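You operate a simulated robot arm through the tools that you are given. There is no shell and no other tool. Be economical: measure what you need, move in short steps, check, and stop when the job is done.

You are at the controls of a simulated robot arm. One attempt, no reset.

## Task
Set the small bladder up in the leak tester, ready to pump.
Fine: seat it in the ring, tighten the clamp screw, couple the air hose and shut the vent.

The check looks at the end state, three seconds after you hand in, the way a careful person would. Anything else that was tipped, shoved, dropped, spilled or broken makes it a failure.

## Robot
A 7-joint arm with a two-finger parallel gripper, fixed in place. Base frame: the origin is at the foot of the arm, x ahead of it, y to its left, z up; the work surface is at about z = 800. Readings come in mm, degrees, newtons and seconds.
With the tool pointing down near the work surface it reaches from about 240 to 680 mm from the base axis. Its first joint turns from -66.0 to 66.0 degrees. Payload 2.4 kg.
The TCP is the grasp point between the finger pads, 30 mm short of the fingertips. In the tool frame z runs along the fingers and y along their closing line. Largest opening 94 mm; finger width 28, thickness 10; the body of the gripper, 50 by 96 mm, starts 55 mm behind the TCP.
Orientation is told as [roll, pitch, yaw] about the base's x, y, z axes, in that order, counted from this pose: with the fingers straight down and closing along the base's y, the tool's x points along the base's -x, its y along +y and its z along -z.

## Interface
- The arm moves only by the tool move_arm. Its argument "targets" is a list that holds one entry, the list of rows, each a list of 7 numbers: the shift along the base's x, y, z in mm, then the turn, a rotation vector about the base's x, y, z in degrees, then the gripper command, from -1 (fully open) to 1 (shut), values between in proportion. In form: [[[tx, ty, tz, ax, ay, az, hand], ...]]. A call has 1 to 10 rows; each row shifts and turns the commanded pose from where the row before left it. Rows are played at 5 a second. More than 50 mm and 8.6 degrees between two rows, or a gripper value outside its range, and nothing of the call is played. Where a pose cannot be reached the arm comes as near as it can. A force on the tool above 40 N (or 10 N above the force at the start of the call, whichever is more), or a blocked arm, ends the call early, and 0.2 s more pass. The fingers move at their own pace (about 153 mm/s each) and stop on an object; they squeeze with about 31 N. The grip force told is the motor's: it shows also when the fingers shut on nothing. Time passes only in rows, and 0.2 s behind the last, so rows that do not move let the fingers close. It gives the time, the measured TCP pose, the force on the tool (base axes), the opening and the grip force at its end, in the units of the frame above (readings bear some noise), with the torque about the TCP (base axes, N m) and any sound that the robot's microphone picked up.
- Cameras (640 x 400 px; columns grow to the right, rows downward): "scene" is fixed at [29.9, 465.1, 1449]; the picture's right is [-0.81, -0.58, 0.00], its down [-0.30, 0.43, -0.85] and it looks along [0.49, -0.69, -0.52] (base axes); focal length 324 px, centre (320, 200). "wrist" rides on the gripper at [76, 14, -102] in the tool frame; the picture's right is [-0.18, 0.98, 0.00], its down [-0.75, -0.14, -0.64] and it looks along [-0.63, -0.12, 0.77] (tool axes); focal length 243 px, centre (320, 200). There is no depth. A picture from a camera that has moved, and an enlarged one, comes with that camera's place and axes in the base frame and with its lens.
- capture(camera): a new picture of that camera. It takes no simulated time.
- close_up(camera, box): a new picture of the part [left, top, right, bottom] of that camera's present view, enlarged. It takes no simulated time.
- finish_job(): hands the job in; it is judged then, once.

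Go step by step. Nothing tells you positions but the pictures and the camera data: compare them with the known pose of the tool, close in by small moves and look again before you grip or let go. The budget is 120 turns and 76 pictures, counting those below and the enlarged ones. Unless the task says otherwise, let go and move clear before handing in, and close with one line.

The tools are called after "Call:" as name(argument=value, ...) on one line, values as JSON. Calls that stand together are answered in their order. move_arm: Moves the arm, as the interface text tells. Its arguments: {"type":"object","properties":{"targets":{"type":"array"}},"required":["targets"]} The other tools are called the same way: capture (camera) takes a picture; close_up (camera, box) takes an enlarged picture of a part of a camera's view; finish_job () hands the job in.

At the start:

```text
time: 0.0
tool_pos: [343.7, -48.2, 1148.3]
ee_rot: [0.0, 0.1, 0.0]
force: [0.0, 0.3, 0.3]
torque: [0.0, 0.0, 0.01]
finger_gap: 93.9
grip_force: 0.1
```

scene: 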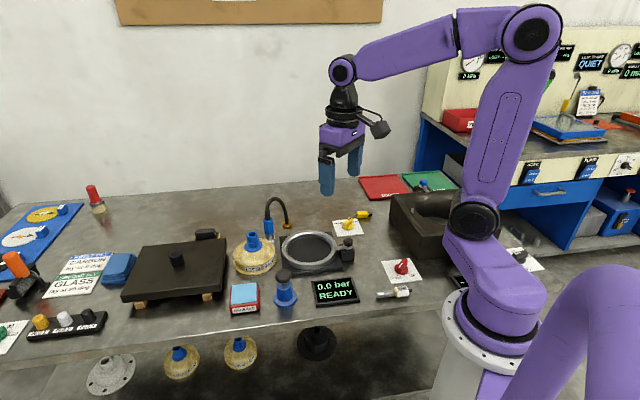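
wrist: 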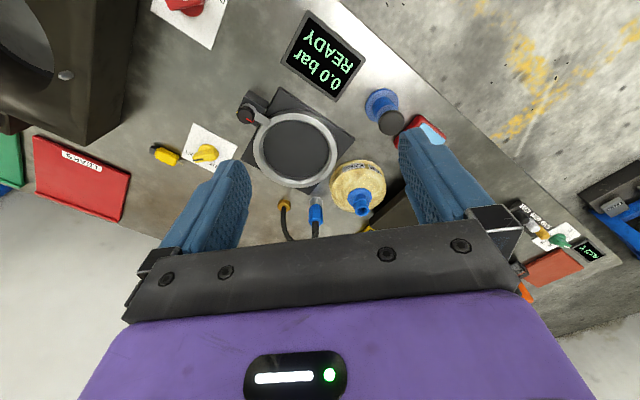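

I see a work table with a ring fixture, a bladder beside it with a blue neck, a hose with a blue coupler, coloured valves and a pressure display. I'll take enlarged views to identify the parts.

Call:
close_up(camera="scene", box=[220, 180, 420, 320])

Call:
close_up(camera="scene", box=[0, 180, 240, 400])

Call:
close_up(camera="wrist", box=[140, 0, 460, 240])

Call:
close_up(camera="scene", box=[340, 170, 560, 310])

```text
2.86 times, centred on (320, 250) of scene
camera zoom: at [29.9, 465.1, 1449.0], right [-0.81, -0.58, 0.0], down [-0.3, 0.43, -0.85], along [0.49, -0.69, -0.52], focal length 925 px, centre (320, 57)
```

zoom: 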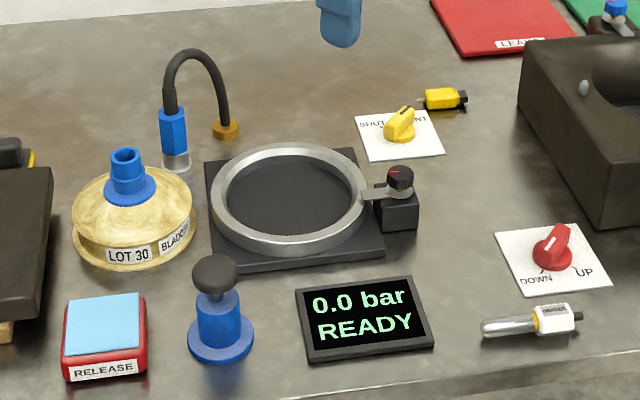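

```text
1.82 times, centred on (120, 290) of scene
camera zoom: at [29.9, 465.1, 1449.0], right [-0.81, -0.58, 0.0], down [-0.3, 0.43, -0.85], along [0.49, -0.69, -0.52], focal length 589 px, centre (684, 36)
```

zoom: 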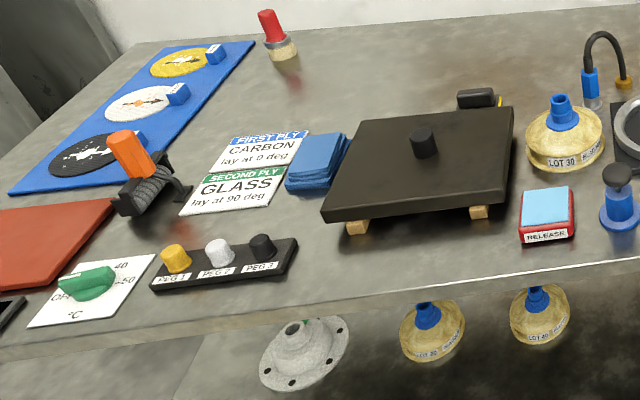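

```text
1.67 times, centred on (300, 120) of wrist
camera zoom: at [266.9, -33.7, 1250.9], right [0.18, 0.98, 0.0], down [0.75, -0.14, 0.64], along [0.63, -0.12, -0.77], focal length 404 px, centre (353, 333)
```

zoom: 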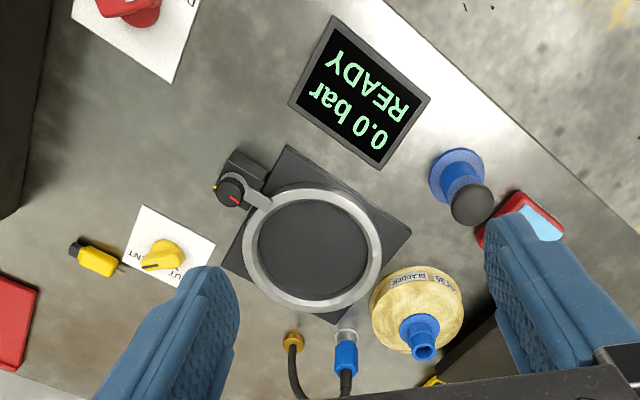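

```text
2.86 times, centred on (450, 240) of scene
camera zoom: at [29.9, 465.1, 1449.0], right [-0.81, -0.58, 0.0], down [-0.3, 0.43, -0.85], along [0.49, -0.69, -0.52], focal length 925 px, centre (-51, 86)
```

zoom: 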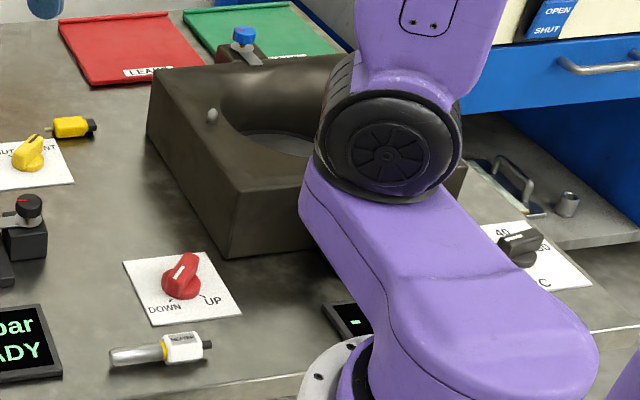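

The bladder sits at about (600,-10), the ring at about (484,-121), the vent has yellow knob, and the clamp knob is on the ring's base. I'll check the labels and the items below the bench more closely.

Call:
close_up(camera="scene", box=[80, 320, 260, 400])

Call:
close_up(camera="scene", box=[320, 200, 384, 270])

Call:
close_up(camera="scene", box=[225, 190, 305, 280])

Call:
close_up(camera="scene", box=[440, 20, 640, 160])

```text
3.56 times, centred on (170, 360) of scene
camera zoom: at [29.9, 465.1, 1449.0], right [-0.81, -0.58, 0.0], down [-0.3, 0.43, -0.85], along [0.49, -0.69, -0.52], focal length 1152 px, centre (853, -369)
```

zoom: 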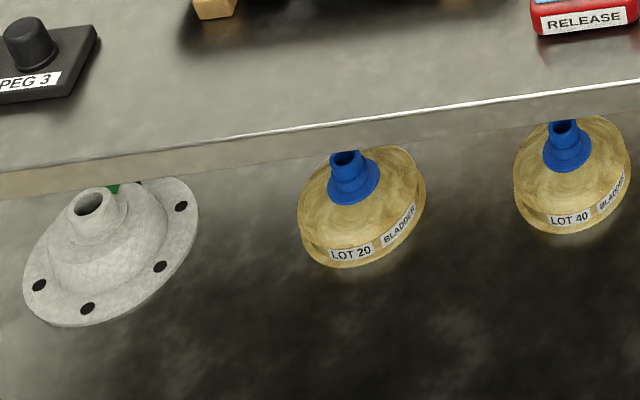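

```text
5.71 times, centred on (352, 235) of scene
camera zoom: at [29.9, 465.1, 1449.0], right [-0.81, -0.58, 0.0], down [-0.3, 0.43, -0.85], along [0.49, -0.69, -0.52], focal length 1851 px, centre (137, 0)
```

zoom: 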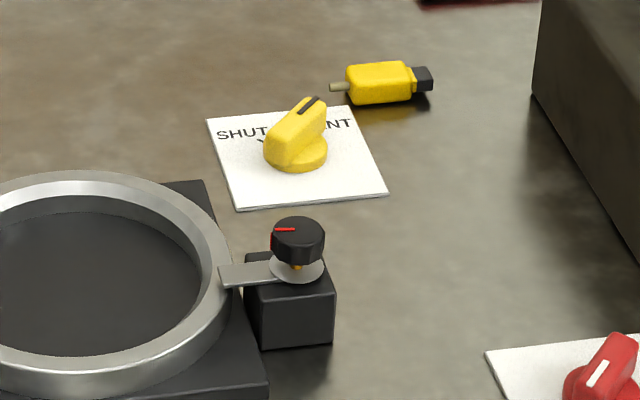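

```text
4.44 times, centred on (265, 235) of scene
camera zoom: at [29.9, 465.1, 1449.0], right [-0.81, -0.58, 0.0], down [-0.3, 0.43, -0.85], along [0.49, -0.69, -0.52], focal length 1440 px, centre (564, 44)
```

zoom: 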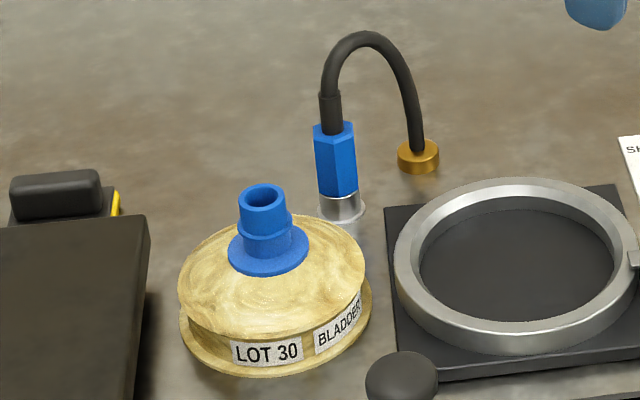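

```text
2.86 times, centred on (540, 90) of scene
camera zoom: at [29.9, 465.1, 1449.0], right [-0.81, -0.58, 0.0], down [-0.3, 0.43, -0.85], along [0.49, -0.69, -0.52], focal length 925 px, centre (-309, 514)
```

zoom: 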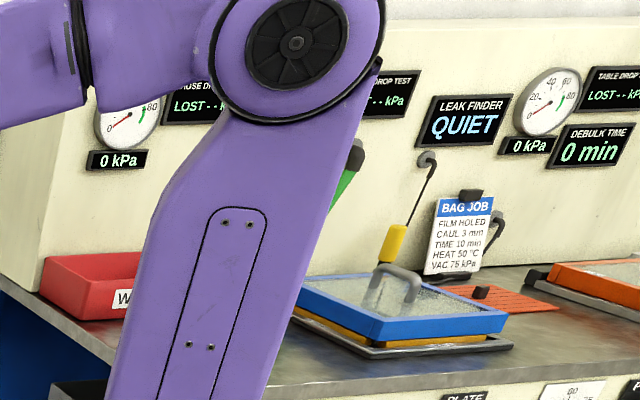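

The bench bladder is LOT 30, the small one within reach. I'll bring the wrist camera closer over the fixture to read the clamp and the vent.

Call:
move_arm(targets=[[[-11, -31, -37, 0, 0, 0, -1], [-11, -31, -37, 0, 0, 0, -1], [-11, -31, -37, 0, 0, 0, -1], [-11, -31, -37, 0, 0, 0, -1], [0, 0, 0, 0, 0, 0, -1]]])

Call:
capture(camera="wrist")

```text
time: 1.2
tool_pos: [299.7, -172.5, 999.4]
ee_rot: [0.0, 0.0, 0.1]
force: [0.7, 0.2, -0.6]
torque: [-0.03, -0.04, 0.03]
finger_gap: 93.8
grip_force: 0.0
```

```text
65 pictures are left
camera wrist: at [222.8, -158.4, 1102.6], right [0.18, 0.98, 0.0], down [0.75, -0.14, 0.64], along [0.63, -0.12, -0.77], focal length 243 px, centre (320, 200)
```

wrist: 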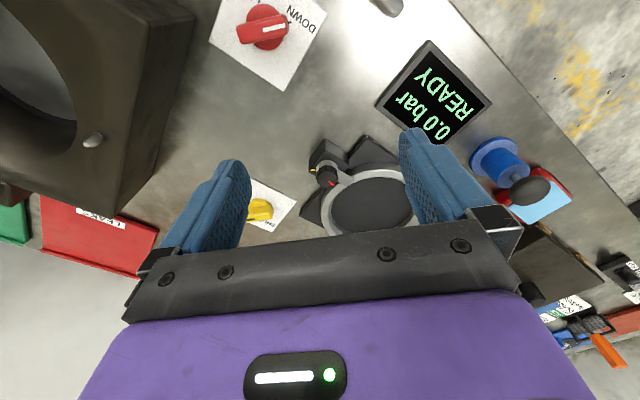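

Call:
close_up(camera="wrist", box=[220, 110, 440, 245])

```text
2.91 times, centred on (330, 178) of wrist
camera zoom: at [222.8, -158.4, 1102.6], right [0.18, 0.98, 0.0], down [0.75, -0.14, 0.64], along [0.63, -0.12, -0.77], focal length 706 px, centre (291, 266)
```

zoom: 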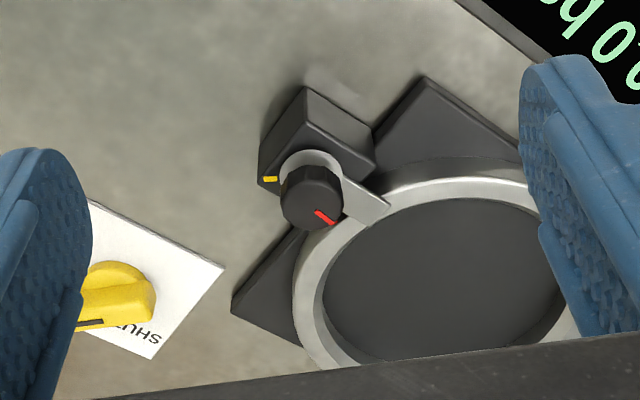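

The clamp's tab lies over the ring rim with the red mark on the knob and a yellow mark on the block; the vent knob label reads SHUT/VENT. Next I'll look at the bladder and hose from closer.

Call:
move_arm(targets=[[[33.3, 25.3, 0, 0, 0, 0, -1], [33.3, 25.3, 0, 0, 0, 0, -1], [33.3, 25.3, 0, 0, 0, 0, -1], [33.3, 25.3, 0, 0, 0, 0, -1], [33.3, 25.3, 0, 0, 0, 0, -1], [33.3, 25.3, 0, 0, 0, 0, -1], [0, 0, 0, 0, 0, 0, -1]]])

Call:
capture(camera="wrist")

Call:
close_up(camera="scene", box=[220, 100, 420, 280])

```text
time: 2.8
tool_pos: [500.8, -20.6, 999.4]
ee_rot: [0.1, 0.1, 0.0]
force: [0.1, 0.9, 0.2]
torque: [0.0, -0.03, 0.03]
finger_gap: 93.9
grip_force: 0.0
```

```text
63 pictures are left
camera wrist: at [423.6, -6.5, 1102.8], right [0.18, 0.98, 0.0], down [0.75, -0.14, 0.64], along [0.63, -0.12, -0.77], focal length 243 px, centre (320, 200)
```

wrist: 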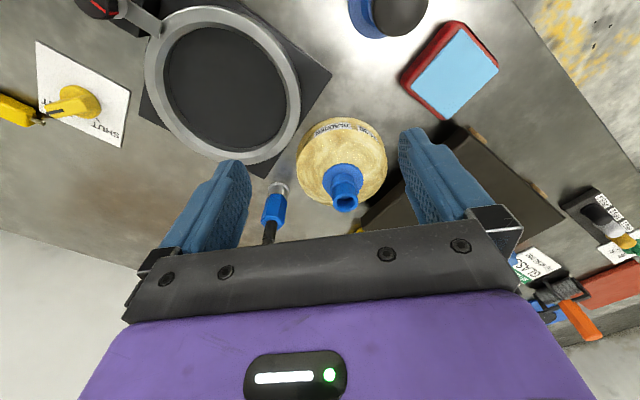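

```text
2.22 times, centred on (320, 190) of scene
camera zoom: at [29.9, 465.1, 1449.0], right [-0.81, -0.58, 0.0], down [-0.3, 0.43, -0.85], along [0.49, -0.69, -0.52], focal length 720 px, centre (320, 222)
```

zoom: 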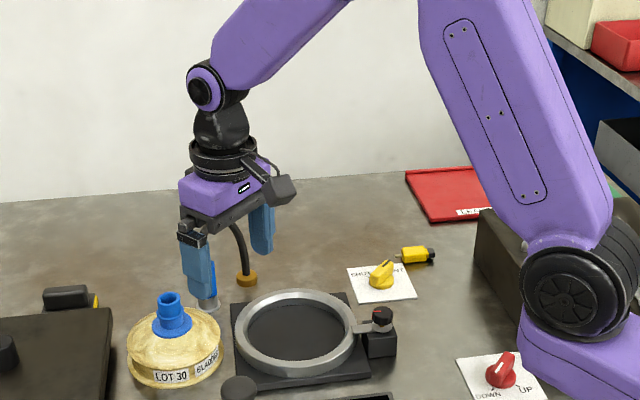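

The neck top is at about (608,-11.5,891), and it stands upright. I'll go above it and check alignment.

Call:
move_arm(targets=[[[36, 3, 0, 0, 0, 0, -1], [36, 3, 0, 0, 0, 0, -1], [36, 3, -20, 0, 0, 0, -1], [0, 0, -20, 0, 0, 0, -1], [0, 0, -10, 0, 0, 0, -1], [0, 0, 0, 0, 0, 0, -1]]])

Call:
close_up(camera="scene", box=[200, 130, 320, 290])

Call:
capture(camera="wrist")

```text
time: 4.2
tool_pos: [607.2, -11.1, 949.2]
ee_rot: [0.1, 0.0, -0.1]
force: [0.0, -0.4, -0.9]
torque: [-0.01, -0.03, 0.01]
finger_gap: 93.8
grip_force: 0.0
```

```text
2.50 times, centred on (260, 210) of scene
camera zoom: at [29.9, 465.1, 1449.0], right [-0.81, -0.58, 0.0], down [-0.3, 0.43, -0.85], along [0.49, -0.69, -0.52], focal length 810 px, centre (470, 175)
```

zoom: 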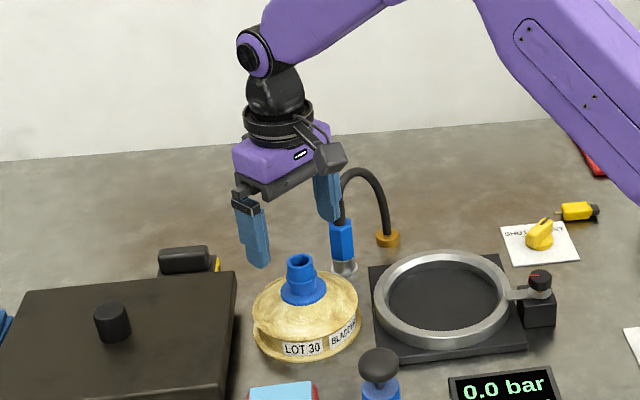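

```text
60 pictures are left
camera wrist: at [530.5, 3.1, 1052.5], right [0.18, 0.98, 0.0], down [0.75, -0.14, 0.64], along [0.63, -0.12, -0.77], focal length 243 px, centre (320, 200)
```

wrist: 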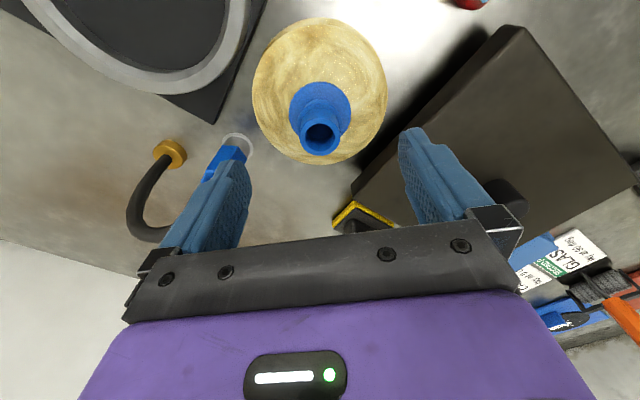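

The neck is centred between the fingers in y, about 2 mm off in x. Descending to grip the neck.

Call:
move_arm(targets=[[[-2, 0, -20, 0, 0, 0, -1], [0, 0, -20, 0, 0, 0, -1], [0, 0, -15, 0, 0, 0, -1], [0, 0, -9, 0, 0, 0, -1], [0, 0, 0, 0, 0, 0, -1]]])

Call:
close_up(camera="scene", box=[210, 180, 310, 290])

Call:
capture(camera="wrist")

```text
time: 5.4
tool_pos: [604.8, -9.7, 885.9]
ee_rot: [0.0, -0.1, 0.1]
force: [-0.9, 0.4, 1.3]
torque: [-0.01, 0.02, -0.02]
finger_gap: 94.1
grip_force: 0.1
```

```text
3.64 times, centred on (260, 235) of scene
camera zoom: at [29.9, 465.1, 1449.0], right [-0.81, -0.58, 0.0], down [-0.3, 0.43, -0.85], along [0.49, -0.69, -0.52], focal length 1178 px, centre (538, 73)
```

zoom: 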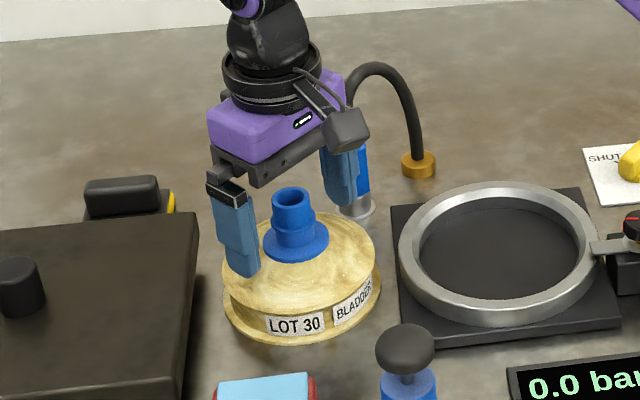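

```text
58 pictures are left
camera wrist: at [528.8, 3.2, 988.4], right [0.18, 0.98, 0.0], down [0.75, -0.14, 0.64], along [0.63, -0.12, -0.77], focal length 243 px, centre (320, 200)
```

wrist: 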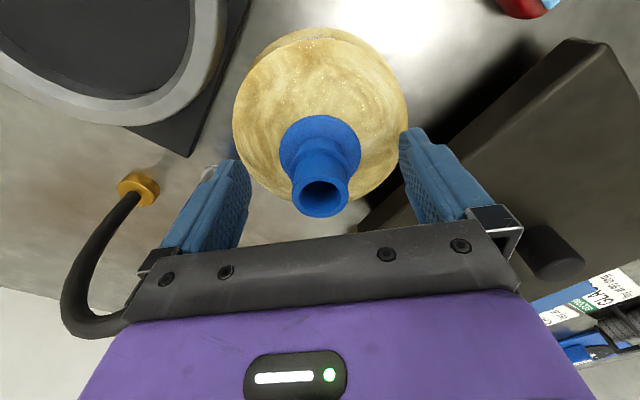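

The fingers straddle the neck with clearance. Closing on it.

Call:
move_arm(targets=[[[1, -1.5, 0, 0, 0, 0, -0.4], [0, 0, 0, 0, 0, 0, 0.3], [0, 0, 0, 0, 0, 0, 1], [0, 0, 0, 0, 0, 0, 1]]])

Call:
capture(camera="wrist")

```text
time: 6.4
tool_pos: [606.6, -12.1, 885.7]
ee_rot: [0.0, 0.1, 0.0]
force: [1.0, 3.0, -0.4]
torque: [0.06, -0.09, 0.1]
finger_gap: 40.2
grip_force: 31.2
```

```text
57 pictures are left
camera wrist: at [529.7, 2.0, 988.8], right [0.18, 0.98, 0.0], down [0.75, -0.14, 0.64], along [0.63, -0.12, -0.77], focal length 243 px, centre (320, 200)
```

wrist: 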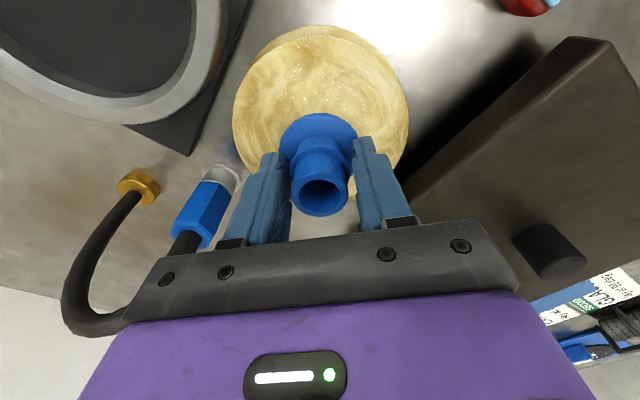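

Gripped the neck (40 mm opening). I'll lift and carry it above the ring.

Call:
move_arm(targets=[[[0, 0, 15, 0, 0, 0, 1], [0, 0, 20, 0, 0, 0, 1], [0, 0, 25, 0, 0, 0, 1], [0, 0, 10, 0, 0, 0, 1], [-30, -27, 0, 0, 0, 0, 1], [-30, -27, 0, 0, 0, 0, 1], [-30, -27, 0, 0, 0, 0, 1], [-31, -28, 0, 0, 0, 0, 1], [0, 0, 0, 0, 0, 0, 1]]])

Call:
close_up(camera="scene", box=[240, 170, 380, 290])

Call:
capture(camera="wrist")

```text
time: 8.4
tool_pos: [485.2, -121.3, 955.0]
ee_rot: [0.0, 0.1, 0.1]
force: [-0.4, -0.4, -4.0]
torque: [-0.01, -0.02, -0.01]
finger_gap: 40.4
grip_force: 30.4
```

```text
3.33 times, centred on (310, 230) of scene
camera zoom: at [29.9, 465.0, 1449.0], right [-0.81, -0.58, 0.0], down [-0.3, 0.43, -0.85], along [0.49, -0.69, -0.52], focal length 1080 px, centre (353, 100)
```

zoom: 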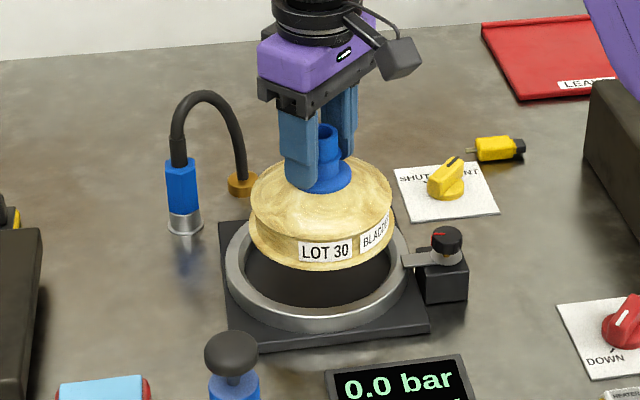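

```text
55 pictures are left
camera wrist: at [407.8, -107.5, 1057.7], right [0.18, 0.98, 0.0], down [0.75, -0.14, 0.64], along [0.63, -0.12, -0.77], focal length 243 px, centre (320, 200)
```

wrist: 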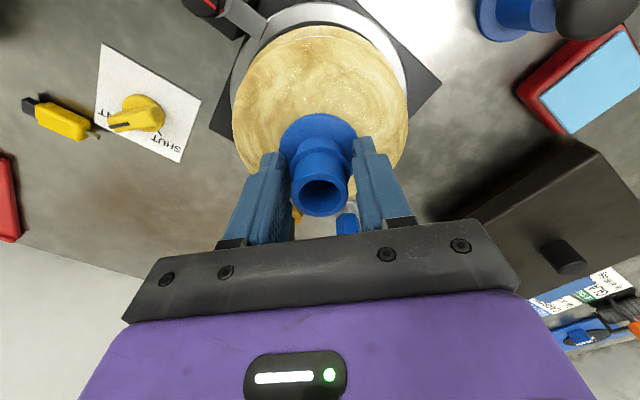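

It hangs well above the ring. I'll enlarge both views to measure the offset to the ring before lowering.

Call:
close_up(camera="scene", box=[280, 205, 370, 275])

Call:
close_up(camera="wrist", box=[190, 0, 450, 165])

```text
5.71 times, centred on (325, 240) of scene
camera zoom: at [29.9, 465.0, 1449.0], right [-0.81, -0.58, 0.0], down [-0.3, 0.43, -0.85], along [0.49, -0.69, -0.52], focal length 1851 px, centre (291, -29)
```

zoom: 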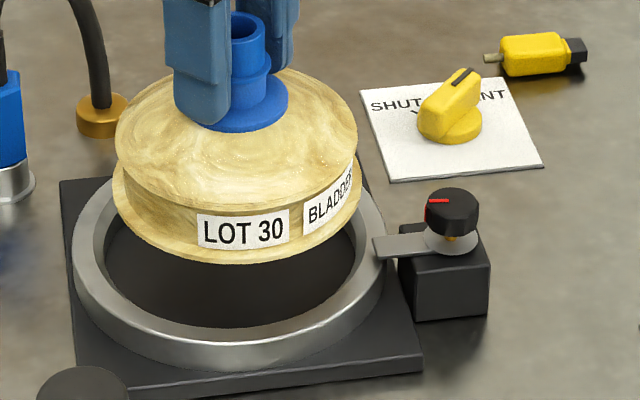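

```text
2.42 times, centred on (320, 82) of wrist
camera zoom: at [407.8, -107.5, 1057.7], right [0.18, 0.98, 0.0], down [0.75, -0.14, 0.64], along [0.63, -0.12, -0.77], focal length 588 px, centre (320, 485)
```

zoom: 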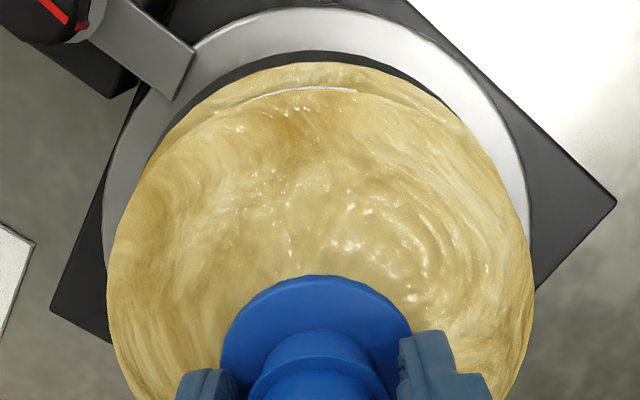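

Measured: the bladder axis is about 8 mm short in x and 3 mm high in y relative to ring centre. I'll correct, lower to just above the ring and re-measure.

Call:
move_arm(targets=[[[4, -1.5, 0, 0, 0, 0, 1], [3.5, -1.5, 0, 0, 0, 0, 1], [0, 0, -14, 0, 0, 0, 1], [0, 0, -14, 0, 0, 0, 1], [0, 0, 0, 0, 0, 0, 1]]])

Call:
close_up(camera="scene", box=[280, 205, 370, 275])

Call:
close_up(camera="wrist", box=[190, 0, 450, 165])

```text
time: 9.6
tool_pos: [493.0, -124.4, 926.7]
ee_rot: [0.1, -0.1, 0.0]
force: [-0.2, 0.2, -4.6]
torque: [0.0, 0.01, -0.01]
finger_gap: 40.5
grip_force: 30.7
```

```text
5.71 times, centred on (325, 240) of scene
camera zoom: at [29.9, 465.0, 1449.0], right [-0.81, -0.58, 0.0], down [-0.3, 0.43, -0.85], along [0.49, -0.69, -0.52], focal length 1851 px, centre (291, -29)
```

zoom: 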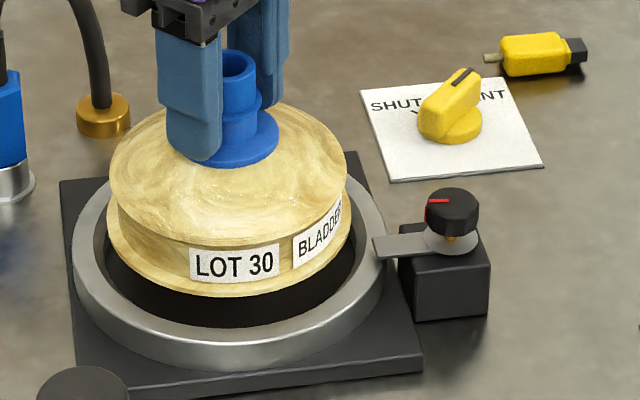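

```text
2.42 times, centred on (320, 82) of wrist
camera zoom: at [416.0, -110.5, 1030.7], right [0.18, 0.98, 0.0], down [0.75, -0.14, 0.64], along [0.63, -0.12, -0.77], focal length 588 px, centre (320, 485)
```

zoom: 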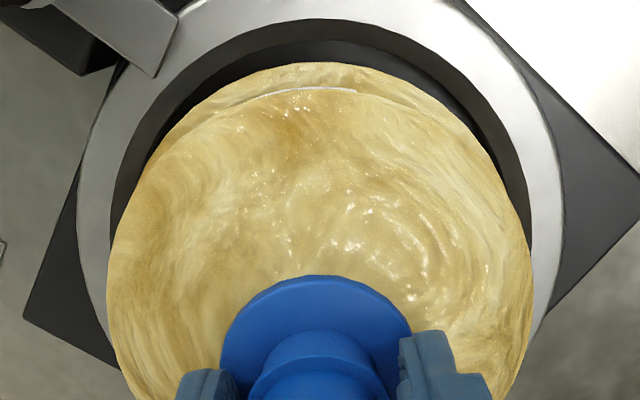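

Bladder and ring are now concentric to within about a millimetre. Lowering into the ring gently.

Call:
move_arm(targets=[[[0, 0, -6, 0, 0, 0, 1], [0, 0, -6, 0, 0, 0, 1], [0, 0, -5, 0, 0, 0, 1], [0, 0, -4, 0, 0, 0, 1], [0, 0, -3, 0, 0, 0, 1], [0, 0, 0, 0, 0, 0, 1]]])

Call:
close_up(camera="scene", box=[280, 205, 370, 275])

```text
time: 11.0
tool_pos: [492.6, -124.0, 904.3]
ee_rot: [0.0, 0.0, 0.1]
force: [-1.2, 0.8, -3.2]
torque: [0.0, 0.01, 0.02]
finger_gap: 40.4
grip_force: 30.7
```

```text
5.71 times, centred on (325, 240) of scene
camera zoom: at [29.9, 465.0, 1449.0], right [-0.81, -0.58, 0.0], down [-0.3, 0.43, -0.85], along [0.49, -0.69, -0.52], focal length 1851 px, centre (291, -29)
```

zoom: 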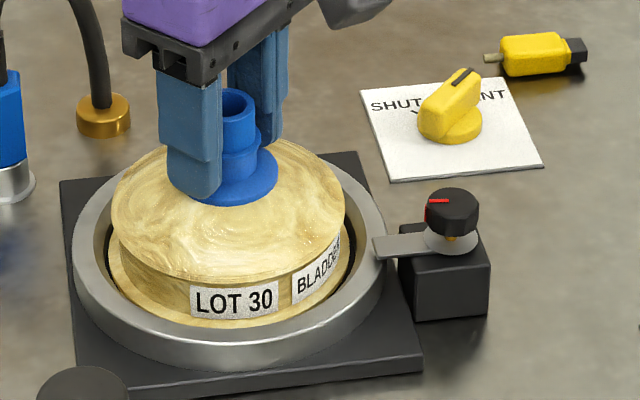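

Inside the ring with even gaps. Continuing down in small steps until contact.

Call:
move_arm(targets=[[[0, 0, -3, 0, 0, 0, 1], [0, 0, -3, 0, 0, 0, 1], [0, 0, -2, 0, 0, 0, 1], [0, 0, 0, 0, 0, 0, 1]]])

```text
time: 12.0
tool_pos: [493.1, -123.4, 895.6]
ee_rot: [0.0, -0.1, 0.1]
force: [-6.1, 4.5, 21.3]
torque: [0.23, 0.1, 0.12]
finger_gap: 40.5
grip_force: 31.4
```

Contact: about 21 N upward at TCP z 896, roughly the expected floor. I'll check before releasing.

Call:
close_up(camera="scene", box=[280, 205, 370, 275])

Call:
close_up(camera="wrist", box=[190, 0, 450, 165])

```text
5.71 times, centred on (325, 240) of scene
camera zoom: at [29.4, 465.3, 1449.0], right [-0.81, -0.58, 0.0], down [-0.3, 0.43, -0.85], along [0.49, -0.69, -0.52], focal length 1851 px, centre (291, -29)
```

zoom: 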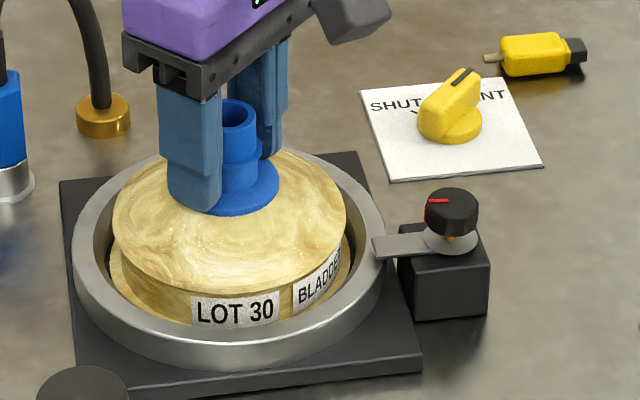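

```text
2.42 times, centred on (320, 82) of wrist
camera zoom: at [416.1, -110.1, 999.0], right [0.18, 0.98, 0.0], down [0.75, -0.14, 0.64], along [0.63, -0.12, -0.77], focal length 588 px, centre (320, 485)
```

zoom: 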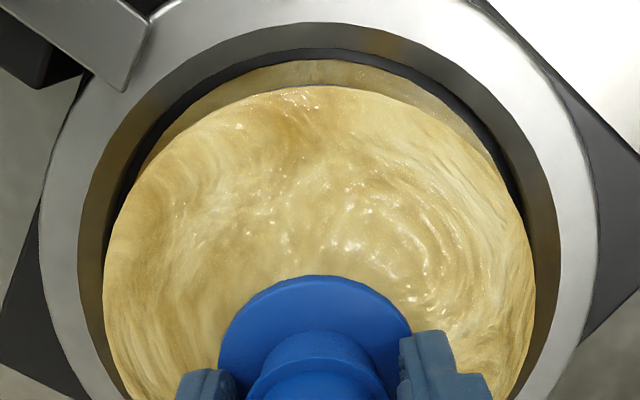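

It looks seated and concentric. Releasing and lifting off straight up.

Call:
move_arm(targets=[[[0, 0, 1, 0, 0, 0, 1], [0, 0, 0, 0, 0, 0, -0.2], [0, 0, 0, 0, 0, 0, -0.6], [0, 0, 0, 0, 0, 0, -0.6], [0, 0, 20, 0, 0, 0, -0.6], [0, 0, 30, 0, 0, 0, -0.6], [-20, 0, 40, 0, 0, 0, -0.6], [-40, 0, 20, 0, 0, 0, -0.6], [-40, 0, 0, 0, 0, 0, -0.6], [0, 0, 0, 0, 0, 0, -0.6]]])

Call:
close_up(camera="scene", box=[280, 205, 370, 275])

Call:
capture(camera="wrist")

```text
time: 14.2
tool_pos: [391.2, -124.1, 1006.6]
ee_rot: [0.0, 0.0, 0.0]
force: [0.3, -0.5, -0.3]
torque: [-0.01, -0.02, 0.02]
finger_gap: 75.0
grip_force: 0.1
```

```text
5.71 times, centred on (325, 240) of scene
camera zoom: at [29.8, 465.1, 1449.0], right [-0.81, -0.58, 0.0], down [-0.3, 0.43, -0.85], along [0.49, -0.69, -0.52], focal length 1851 px, centre (291, -29)
```

zoom: 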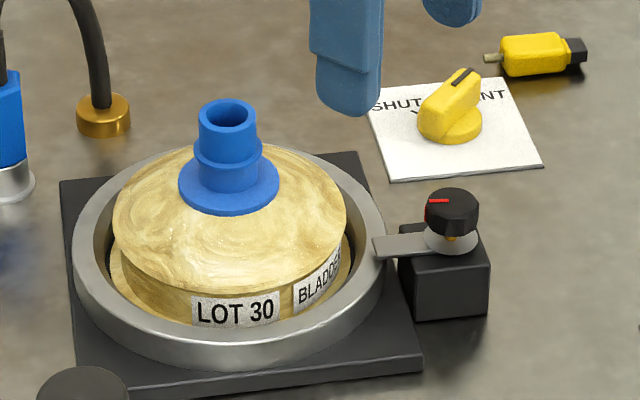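

```text
46 pictures are left
camera wrist: at [315.3, -110.3, 1109.8], right [0.18, 0.98, 0.0], down [0.75, -0.14, 0.64], along [0.63, -0.12, -0.77], focal length 243 px, centre (320, 200)
```

wrist: 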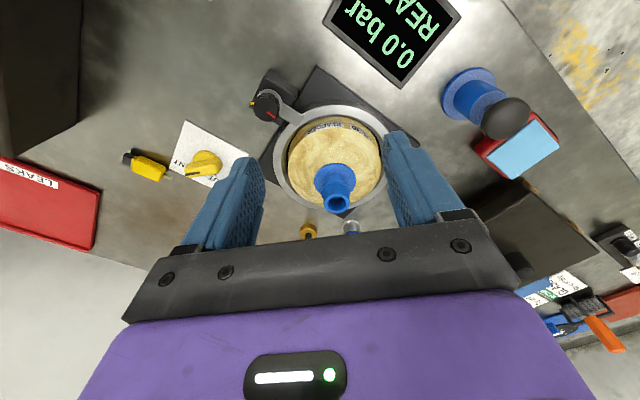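

The bladder sits level in the ring. The clamp knob is at about (386,-178), top z≈860. I'll go above it with the hand pre-turned counter-clockwise, ready for a clockwise tightening turn.

Call:
move_arm(targets=[[[-1, -11, -12, 0, 0, 8, -0.4], [-1, -11, -12, 0, 0, 8, -0.4], [-1, -11, -12, 0, 0, 8, -0.4], [-1, -11, -12, 0, 0, 8, -0.4], [-1, -10, -12, 0, 0, 8, -0.4], [0, 0, -12, 0, 0, 8, -0.4], [0, 0, 0, 0, 0, 8, -0.4], [0, 0, 0, 0, 0, 0, -0.4]]])

Call:
capture(camera="wrist")

Call:
close_up(camera="scene", box=[310, 190, 380, 260])

```text
time: 16.0
tool_pos: [387.2, -177.5, 933.4]
ee_rot: [0.1, 0.0, 56.2]
force: [-0.5, 0.2, 0.2]
torque: [0.03, 0.0, -0.02]
finger_gap: 65.9
grip_force: 0.1
```

```text
45 pictures are left
camera wrist: at [333.3, -234.0, 1038.0], right [-0.71, 0.7, 0.0], down [0.54, 0.55, 0.64], along [0.45, 0.46, -0.77], focal length 243 px, centre (320, 200)
```

wrist: 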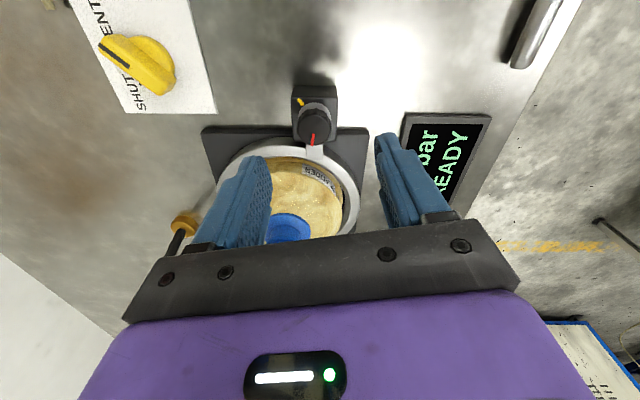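

```text
5.71 times, centred on (345, 225) of scene
camera zoom: at [29.9, 465.1, 1449.0], right [-0.81, -0.58, 0.0], down [-0.3, 0.43, -0.85], along [0.49, -0.69, -0.52], focal length 1851 px, centre (177, 57)
```

zoom: 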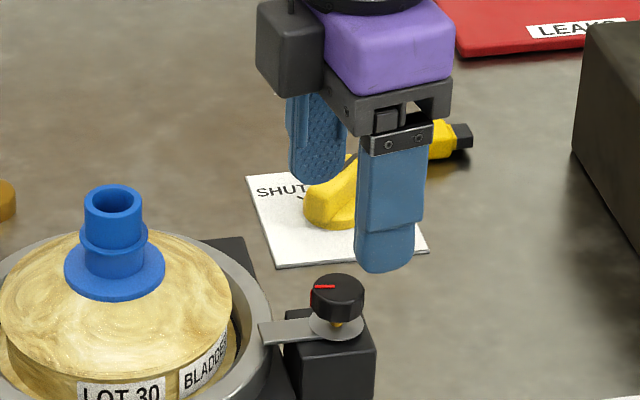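

The knob appears at about (388,-183) now. I'll shift, come lower and check the alignment once more.

Call:
move_arm(targets=[[[0.5, -5, -10, 0, 0, 0, -0.4], [0, 0, -15, 0, 0, 0, -0.4], [0, 0, -8, 0, 0, 0, -0.4], [0, 0, 0, 0, 0, 0, -0.4]]])

Call:
close_up(camera="wrist", box=[220, 80, 420, 240])

Call:
close_up(camera="scene", box=[310, 190, 380, 260])

```text
time: 17.0
tool_pos: [388.2, -182.9, 902.0]
ee_rot: [0.0, 0.0, 56.0]
force: [-0.5, 0.7, 0.1]
torque: [0.03, 0.0, 0.0]
finger_gap: 65.8
grip_force: 0.0
```

```text
2.50 times, centred on (320, 160) of wrist
camera zoom: at [333.3, -239.0, 1004.8], right [-0.71, 0.7, 0.0], down [0.54, 0.55, 0.64], along [0.45, 0.46, -0.77], focal length 606 px, centre (320, 300)
```

zoom: 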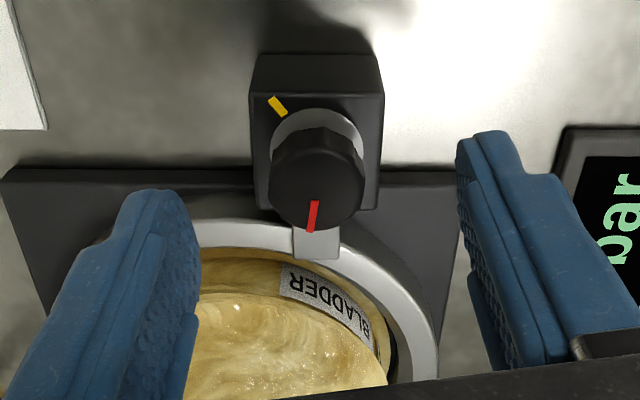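

```text
5.71 times, centred on (345, 225) of scene
camera zoom: at [29.9, 465.1, 1449.0], right [-0.81, -0.58, 0.0], down [-0.3, 0.43, -0.85], along [0.49, -0.69, -0.52], focal length 1851 px, centre (177, 57)
```

zoom: 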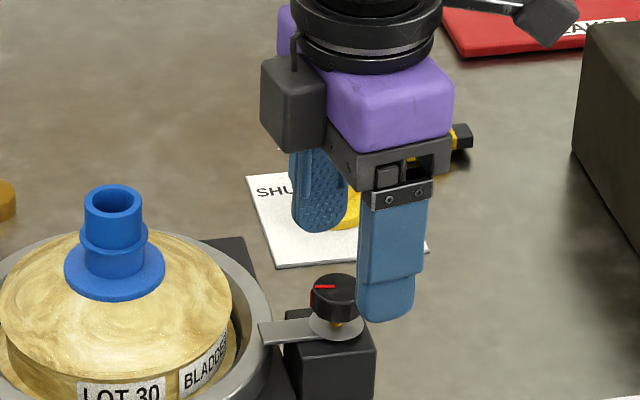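

Red mark is at 6 o'clock and the yellow mark at about 10:30, so it is about 135° clockwise. Descending onto the knob and gripping.

Call:
move_arm(targets=[[[2.4, 1.6, -10, 0, 0, 0, -0.4], [0, 0, -10, 0, 0, 0, -0.4], [0, 0, -8, 0, 0, 0, -0.4], [0, 0, 0, 0, 0, 0, 0.2], [0, 0, 0, 0, 0, 0, 1], [0, 0, 0, 0, 0, 0, 1]]])

Call:
close_up(camera="wrist", box=[220, 80, 420, 240])

```text
time: 18.4
tool_pos: [392.1, -180.4, 873.8]
ee_rot: [0.0, 0.0, 55.9]
force: [5.7, -2.5, -7.9]
torque: [0.12, -0.34, -0.03]
finger_gap: 25.1
grip_force: 44.7
```

```text
2.50 times, centred on (320, 160) of wrist
camera zoom: at [336.7, -237.0, 977.1], right [-0.71, 0.7, 0.0], down [0.54, 0.55, 0.64], along [0.45, 0.46, -0.77], focal length 606 px, centre (320, 300)
```

zoom: 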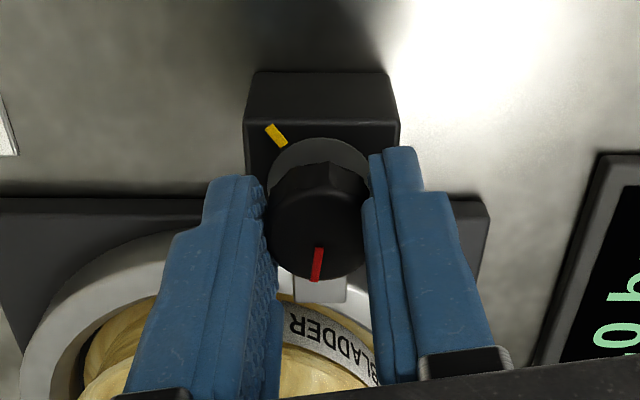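

Gripped the knob. Turning clockwise in steps.

Call:
move_arm(targets=[[[0, 0, 0, 0, 0, -8, 1], [0, 0, 0, 0, 0, -8, 1], [0, 0, 0, 0, 0, -8, 1], [0, 0, 0, 0, 0, -8, 1], [0, 0, 0, 0, 0, -8, 1], [0, 0, 0, 0, 0, 0, 1]]])

Call:
close_up(camera="wrist", box=[220, 80, 420, 240])

```text
time: 19.8
tool_pos: [390.7, -180.8, 874.1]
ee_rot: [0.1, -0.1, 16.0]
force: [5.2, 8.5, 4.4]
torque: [0.39, -0.97, 0.01]
finger_gap: 25.0
grip_force: 44.9
```

```text
2.50 times, centred on (320, 160) of wrist
camera zoom: at [313.2, -188.6, 977.2], right [-0.09, 1.0, 0.0], down [0.76, 0.07, 0.64], along [0.64, 0.06, -0.77], focal length 606 px, centre (320, 300)
```

zoom: 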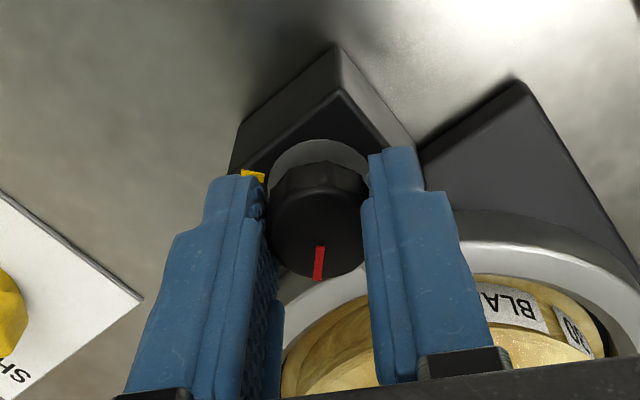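

The knob turns with the hand. Continuing, watching torque.

Call:
move_arm(targets=[[[0, 0, 0, 0, 0, -8, 1], [0, 0, 0, 0, 0, -8, 1], [0, 0, 0, 0, 0, -8, 1], [0, 0, 0, 0, 0, -8, 1], [0, 0, 0, 0, 0, -8, 1], [0, 0, 0, 0, 0, -8, 1], [0, 0, 0, 0, 0, 0, 1]]])

Call:
close_up(camera="wrist", box=[220, 80, 420, 240])

Call:
close_up(camera="scene", box=[270, 190, 390, 270])

```text
time: 21.4
tool_pos: [391.2, -179.8, 874.6]
ee_rot: [0.0, 0.0, -31.9]
force: [6.7, 26.6, 15.2]
torque: [0.81, -0.06, -0.01]
finger_gap: 25.3
grip_force: 44.5
```

```text
2.50 times, centred on (320, 160) of wrist
camera zoom: at [333.6, -127.6, 977.2], right [0.68, 0.74, 0.0], down [0.57, -0.52, 0.64], along [0.47, -0.43, -0.77], focal length 606 px, centre (320, 300)
```

zoom: 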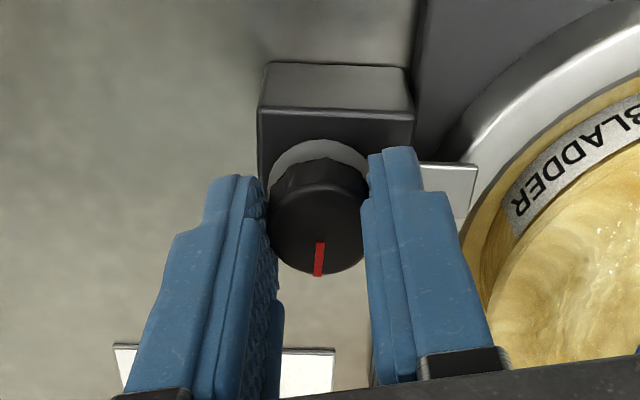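

```text
5.00 times, centred on (330, 230) of scene
camera zoom: at [29.8, 465.8, 1448.8], right [-0.81, -0.58, 0.0], down [-0.3, 0.43, -0.85], along [0.49, -0.69, -0.52], focal length 1620 px, centre (270, 50)
```

zoom: 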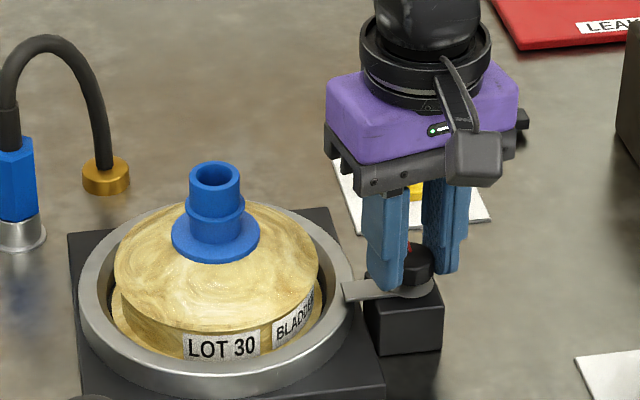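

Good: the tab stays put while the knob turns. Side load is building, so I'll relieve by shifting slightly and continue the last part.

Call:
move_arm(targets=[[[0.3, 1.5, 0.7, 0, 0, -8, 1], [0, 0, 0, 0, 0, -8, 1], [0, 0, 0, 0, 0, -8, 1], [0, 0, 0, 0, 0, -8, 1], [0, 0, 0, 0, 0, 0, 1]]])

Call:
close_up(camera="wrist", box=[220, 80, 420, 240])

```text
time: 22.6
tool_pos: [392.5, -179.5, 873.8]
ee_rot: [-0.1, 0.0, -63.9]
force: [15.5, 23.9, -19.2]
torque: [0.65, -0.27, 0.0]
finger_gap: 24.9
grip_force: 45.1
```

```text
2.50 times, centred on (320, 160) of wrist
camera zoom: at [370.7, -104.6, 977.2], right [0.96, 0.27, 0.0], down [0.2, -0.74, 0.64], along [0.17, -0.62, -0.77], focal length 606 px, centre (320, 300)
```

zoom: 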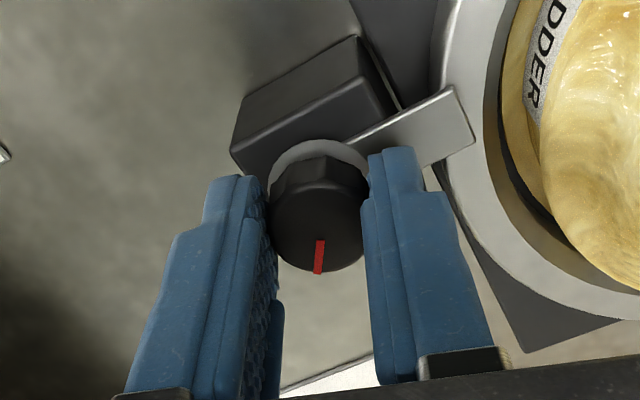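

About 120° done, red mark still moving with the hand. Continuing the remaining turn, relieving side load.

Call:
move_arm(targets=[[[0.8, 1, -0.7, 0, 0, -6, 1], [0, 0, 0, 0, 0, -6, 1], [0, 0, 0, 0, 0, -6, 1], [0, 0, 0, 0, 0, 0, 1]]])

Call:
close_up(camera="wrist", box=[220, 80, 420, 240])

Call:
close_up(camera="scene", box=[320, 215, 370, 255])

```text
time: 23.6
tool_pos: [392.6, -178.7, 874.4]
ee_rot: [-0.1, 0.0, -82.1]
force: [9.9, 15.2, -5.5]
torque: [0.73, -0.01, -0.04]
finger_gap: 24.9
grip_force: 45.5
```

```text
2.50 times, centred on (320, 160) of wrist
camera zoom: at [395.4, -101.7, 977.1], right [1.0, -0.05, 0.0], down [-0.04, -0.77, 0.64], along [-0.03, -0.64, -0.77], focal length 606 px, centre (320, 300)
```

zoom: 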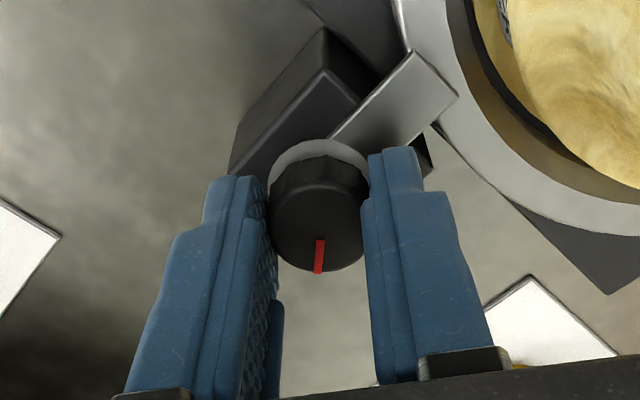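

```text
10.00 times, centred on (345, 235) of scene
camera zoom: at [30.2, 465.4, 1448.9], right [-0.81, -0.58, 0.0], down [-0.3, 0.43, -0.85], along [0.49, -0.69, -0.52], focal length 3239 px, centre (70, -150)
```

zoom: 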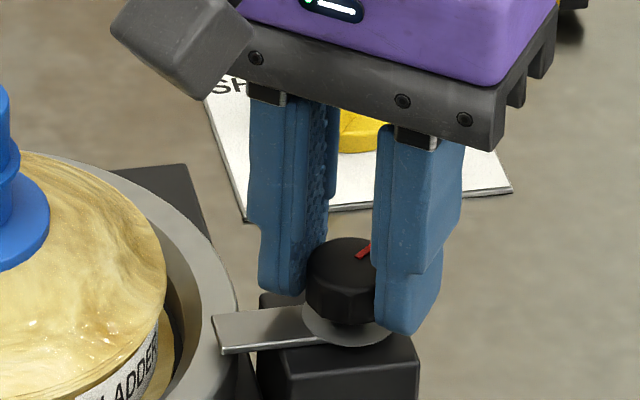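

Turned ~138°. I'll continue a little to feel for a stop.

Call:
move_arm(targets=[[[0.5, 0.7, 0, 0, 0, -4, 1], [0, 0, 0, 0, 0, -4, 1], [0, 0, 0, 0, 0, -4, 1], [0, 0, 0, 0, 0, 0, 1]]])

Call:
close_up(camera="wrist", box=[220, 80, 420, 240])

```text
time: 24.6
tool_pos: [391.9, -178.2, 874.9]
ee_rot: [0.2, -0.1, -94.1]
force: [7.8, 4.9, -5.3]
torque: [0.04, 0.01, -0.03]
finger_gap: 25.2
grip_force: 45.1
```

```text
2.50 times, centred on (320, 160) of wrist
camera zoom: at [411.6, -104.1, 977.1], right [0.97, -0.25, 0.0], down [-0.2, -0.74, 0.64], along [-0.16, -0.62, -0.77], focal length 606 px, centre (320, 300)
```

zoom: 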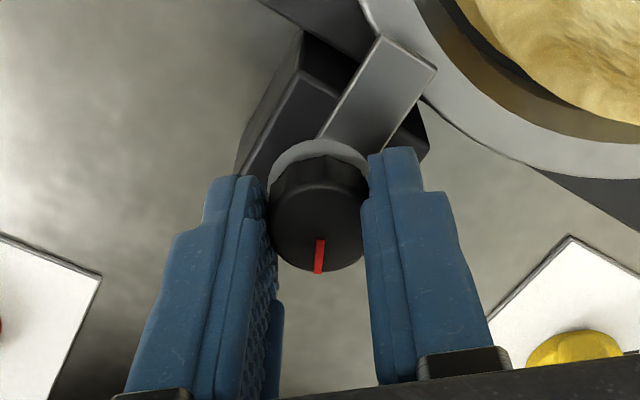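

No hard stop at 150°. I'll release, lift and check red against yellow.

Call:
move_arm(targets=[[[0, 0, 0, 0, 0, 0, -0.3], [0, 0, 0, 0, 0, 0, -0.3], [0, 0, 20, 0, 0, 0, -0.3], [0, 0, 20, 0, 0, 0, -0.3], [0, 0, 10, 0, 0, 8, -0.3], [0, 0, 0, 0, 0, 8, -0.3], [0, 0, 0, 0, 0, 8, -0.3], [0, 0, 0, 0, 0, 8, -0.3], [0, 0, 0, 0, 0, 0, -0.3]]])

Call:
close_up(camera="wrist", box=[220, 40, 420, 200])

```text
time: 26.6
tool_pos: [392.1, -178.0, 923.9]
ee_rot: [0.0, 0.0, -61.9]
force: [-0.6, 0.4, 0.9]
torque: [0.0, 0.0, 0.0]
finger_gap: 61.0
grip_force: 0.0
```

```text
2.50 times, centred on (320, 120) of wrist
camera zoom: at [368.5, -105.0, 1027.0], right [0.95, 0.3, 0.0], down [0.23, -0.73, 0.64], along [0.19, -0.61, -0.77], focal length 606 px, centre (320, 400)
```

zoom: 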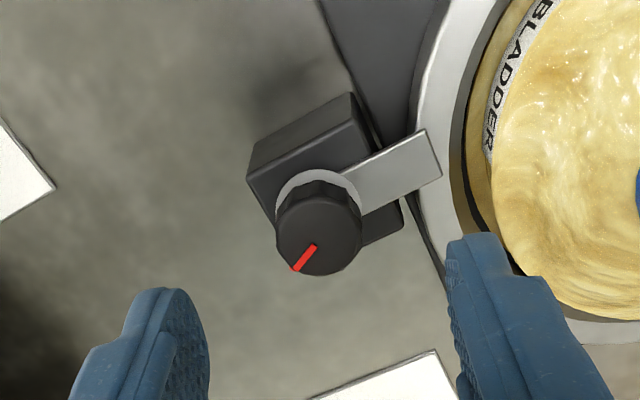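

The yellow mark is hidden from this side; I'll turn the hand back to see it.

Call:
move_arm(targets=[[[0, 0, 0, 0, 0, 8, -0.3], [0, 0, 0, 0, 0, 8, -0.3], [0, 0, 0, 0, 0, 8, -0.3], [0, 0, 0, 0, 0, 8, -0.3], [0, 0, 0, 0, 0, 8, -0.3], [0, 0, 0, 0, 0, 8, -0.3], [0, 0, 0, 0, 0, 8, -0.3], [0, 0, 0, 0, 0, 8, -0.3], [0, 0, 0, 0, 0, 8, -0.3], [0, 0, 0, 0, 0, 8, -0.3]]])

Call:
move_arm(targets=[[[0, 0, 0, 0, 0, 8, -0.3], [0, 0, 0, 0, 0, 8, -0.3], [0, 0, 0, 0, 0, 8, -0.3], [0, 0, 0, 0, 0, 8, -0.3], [0, 0, 0, 0, 0, 0, -0.3]]])

Call:
close_up(camera="wrist", box=[220, 40, 420, 200])

```text
time: 28.8
tool_pos: [392.0, -178.6, 924.6]
ee_rot: [0.0, 0.0, 18.3]
force: [-0.3, -1.1, 0.2]
torque: [-0.01, 0.01, -0.01]
finger_gap: 61.4
grip_force: 0.1
```

```text
time: 30.0
tool_pos: [391.6, -178.2, 924.7]
ee_rot: [0.1, 0.0, 50.2]
force: [-0.7, 1.0, 1.0]
torque: [0.01, -0.01, 0.0]
finger_gap: 61.1
grip_force: 0.1
```

```text
2.50 times, centred on (320, 120) of wrist
camera zoom: at [332.1, -228.1, 1026.9], right [-0.64, 0.77, 0.0], down [0.59, 0.49, 0.64], along [0.5, 0.41, -0.77], focal length 606 px, centre (320, 400)
```

zoom: 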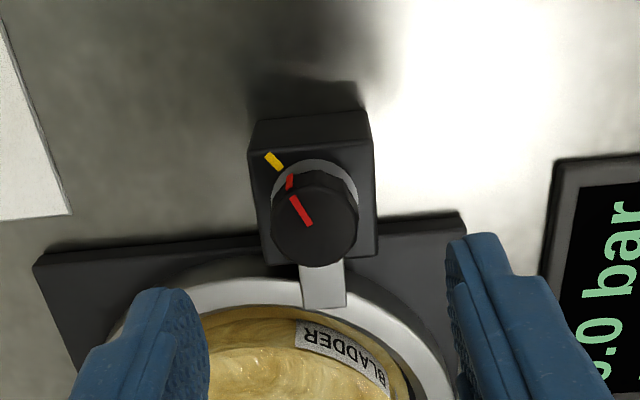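

Red now points at the yellow mark: the clamp is tight. Next the vent: I'll move to view its label from above.

Call:
move_arm(targets=[[[-4, -14, 4, 0, 0, -7, -0.3], [-4, -14, 4, 0, 0, -7, -0.3], [-4, -14, 4, 0, 0, -7, -0.3], [-4, -14, 4, 0, 0, -7, -0.3], [-4, -14, 4, 0, 0, -7, -0.3], [-4, -14, 4, 0, 0, -7, -0.3], [-4, -14, 4, 0, 0, -8, -0.3], [0, 0, 0, 0, 0, 0, -0.3]]])

Call:
capture(camera="wrist")

```text
time: 31.8
tool_pos: [364.5, -277.6, 951.7]
ee_rot: [0.0, 0.0, -0.1]
force: [-0.4, 0.2, 0.0]
torque: [0.01, -0.01, 0.0]
finger_gap: 61.0
grip_force: 0.0
```

```text
31 pictures are left
camera wrist: at [287.4, -262.6, 1054.8], right [0.19, 0.98, 0.0], down [0.75, -0.14, 0.64], along [0.63, -0.12, -0.77], focal length 243 px, centre (320, 200)
```

wrist: 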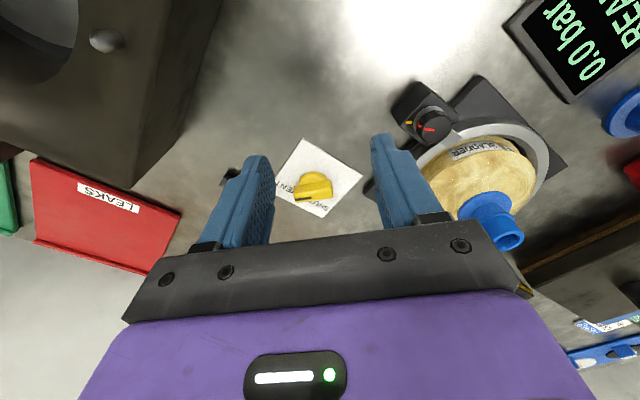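

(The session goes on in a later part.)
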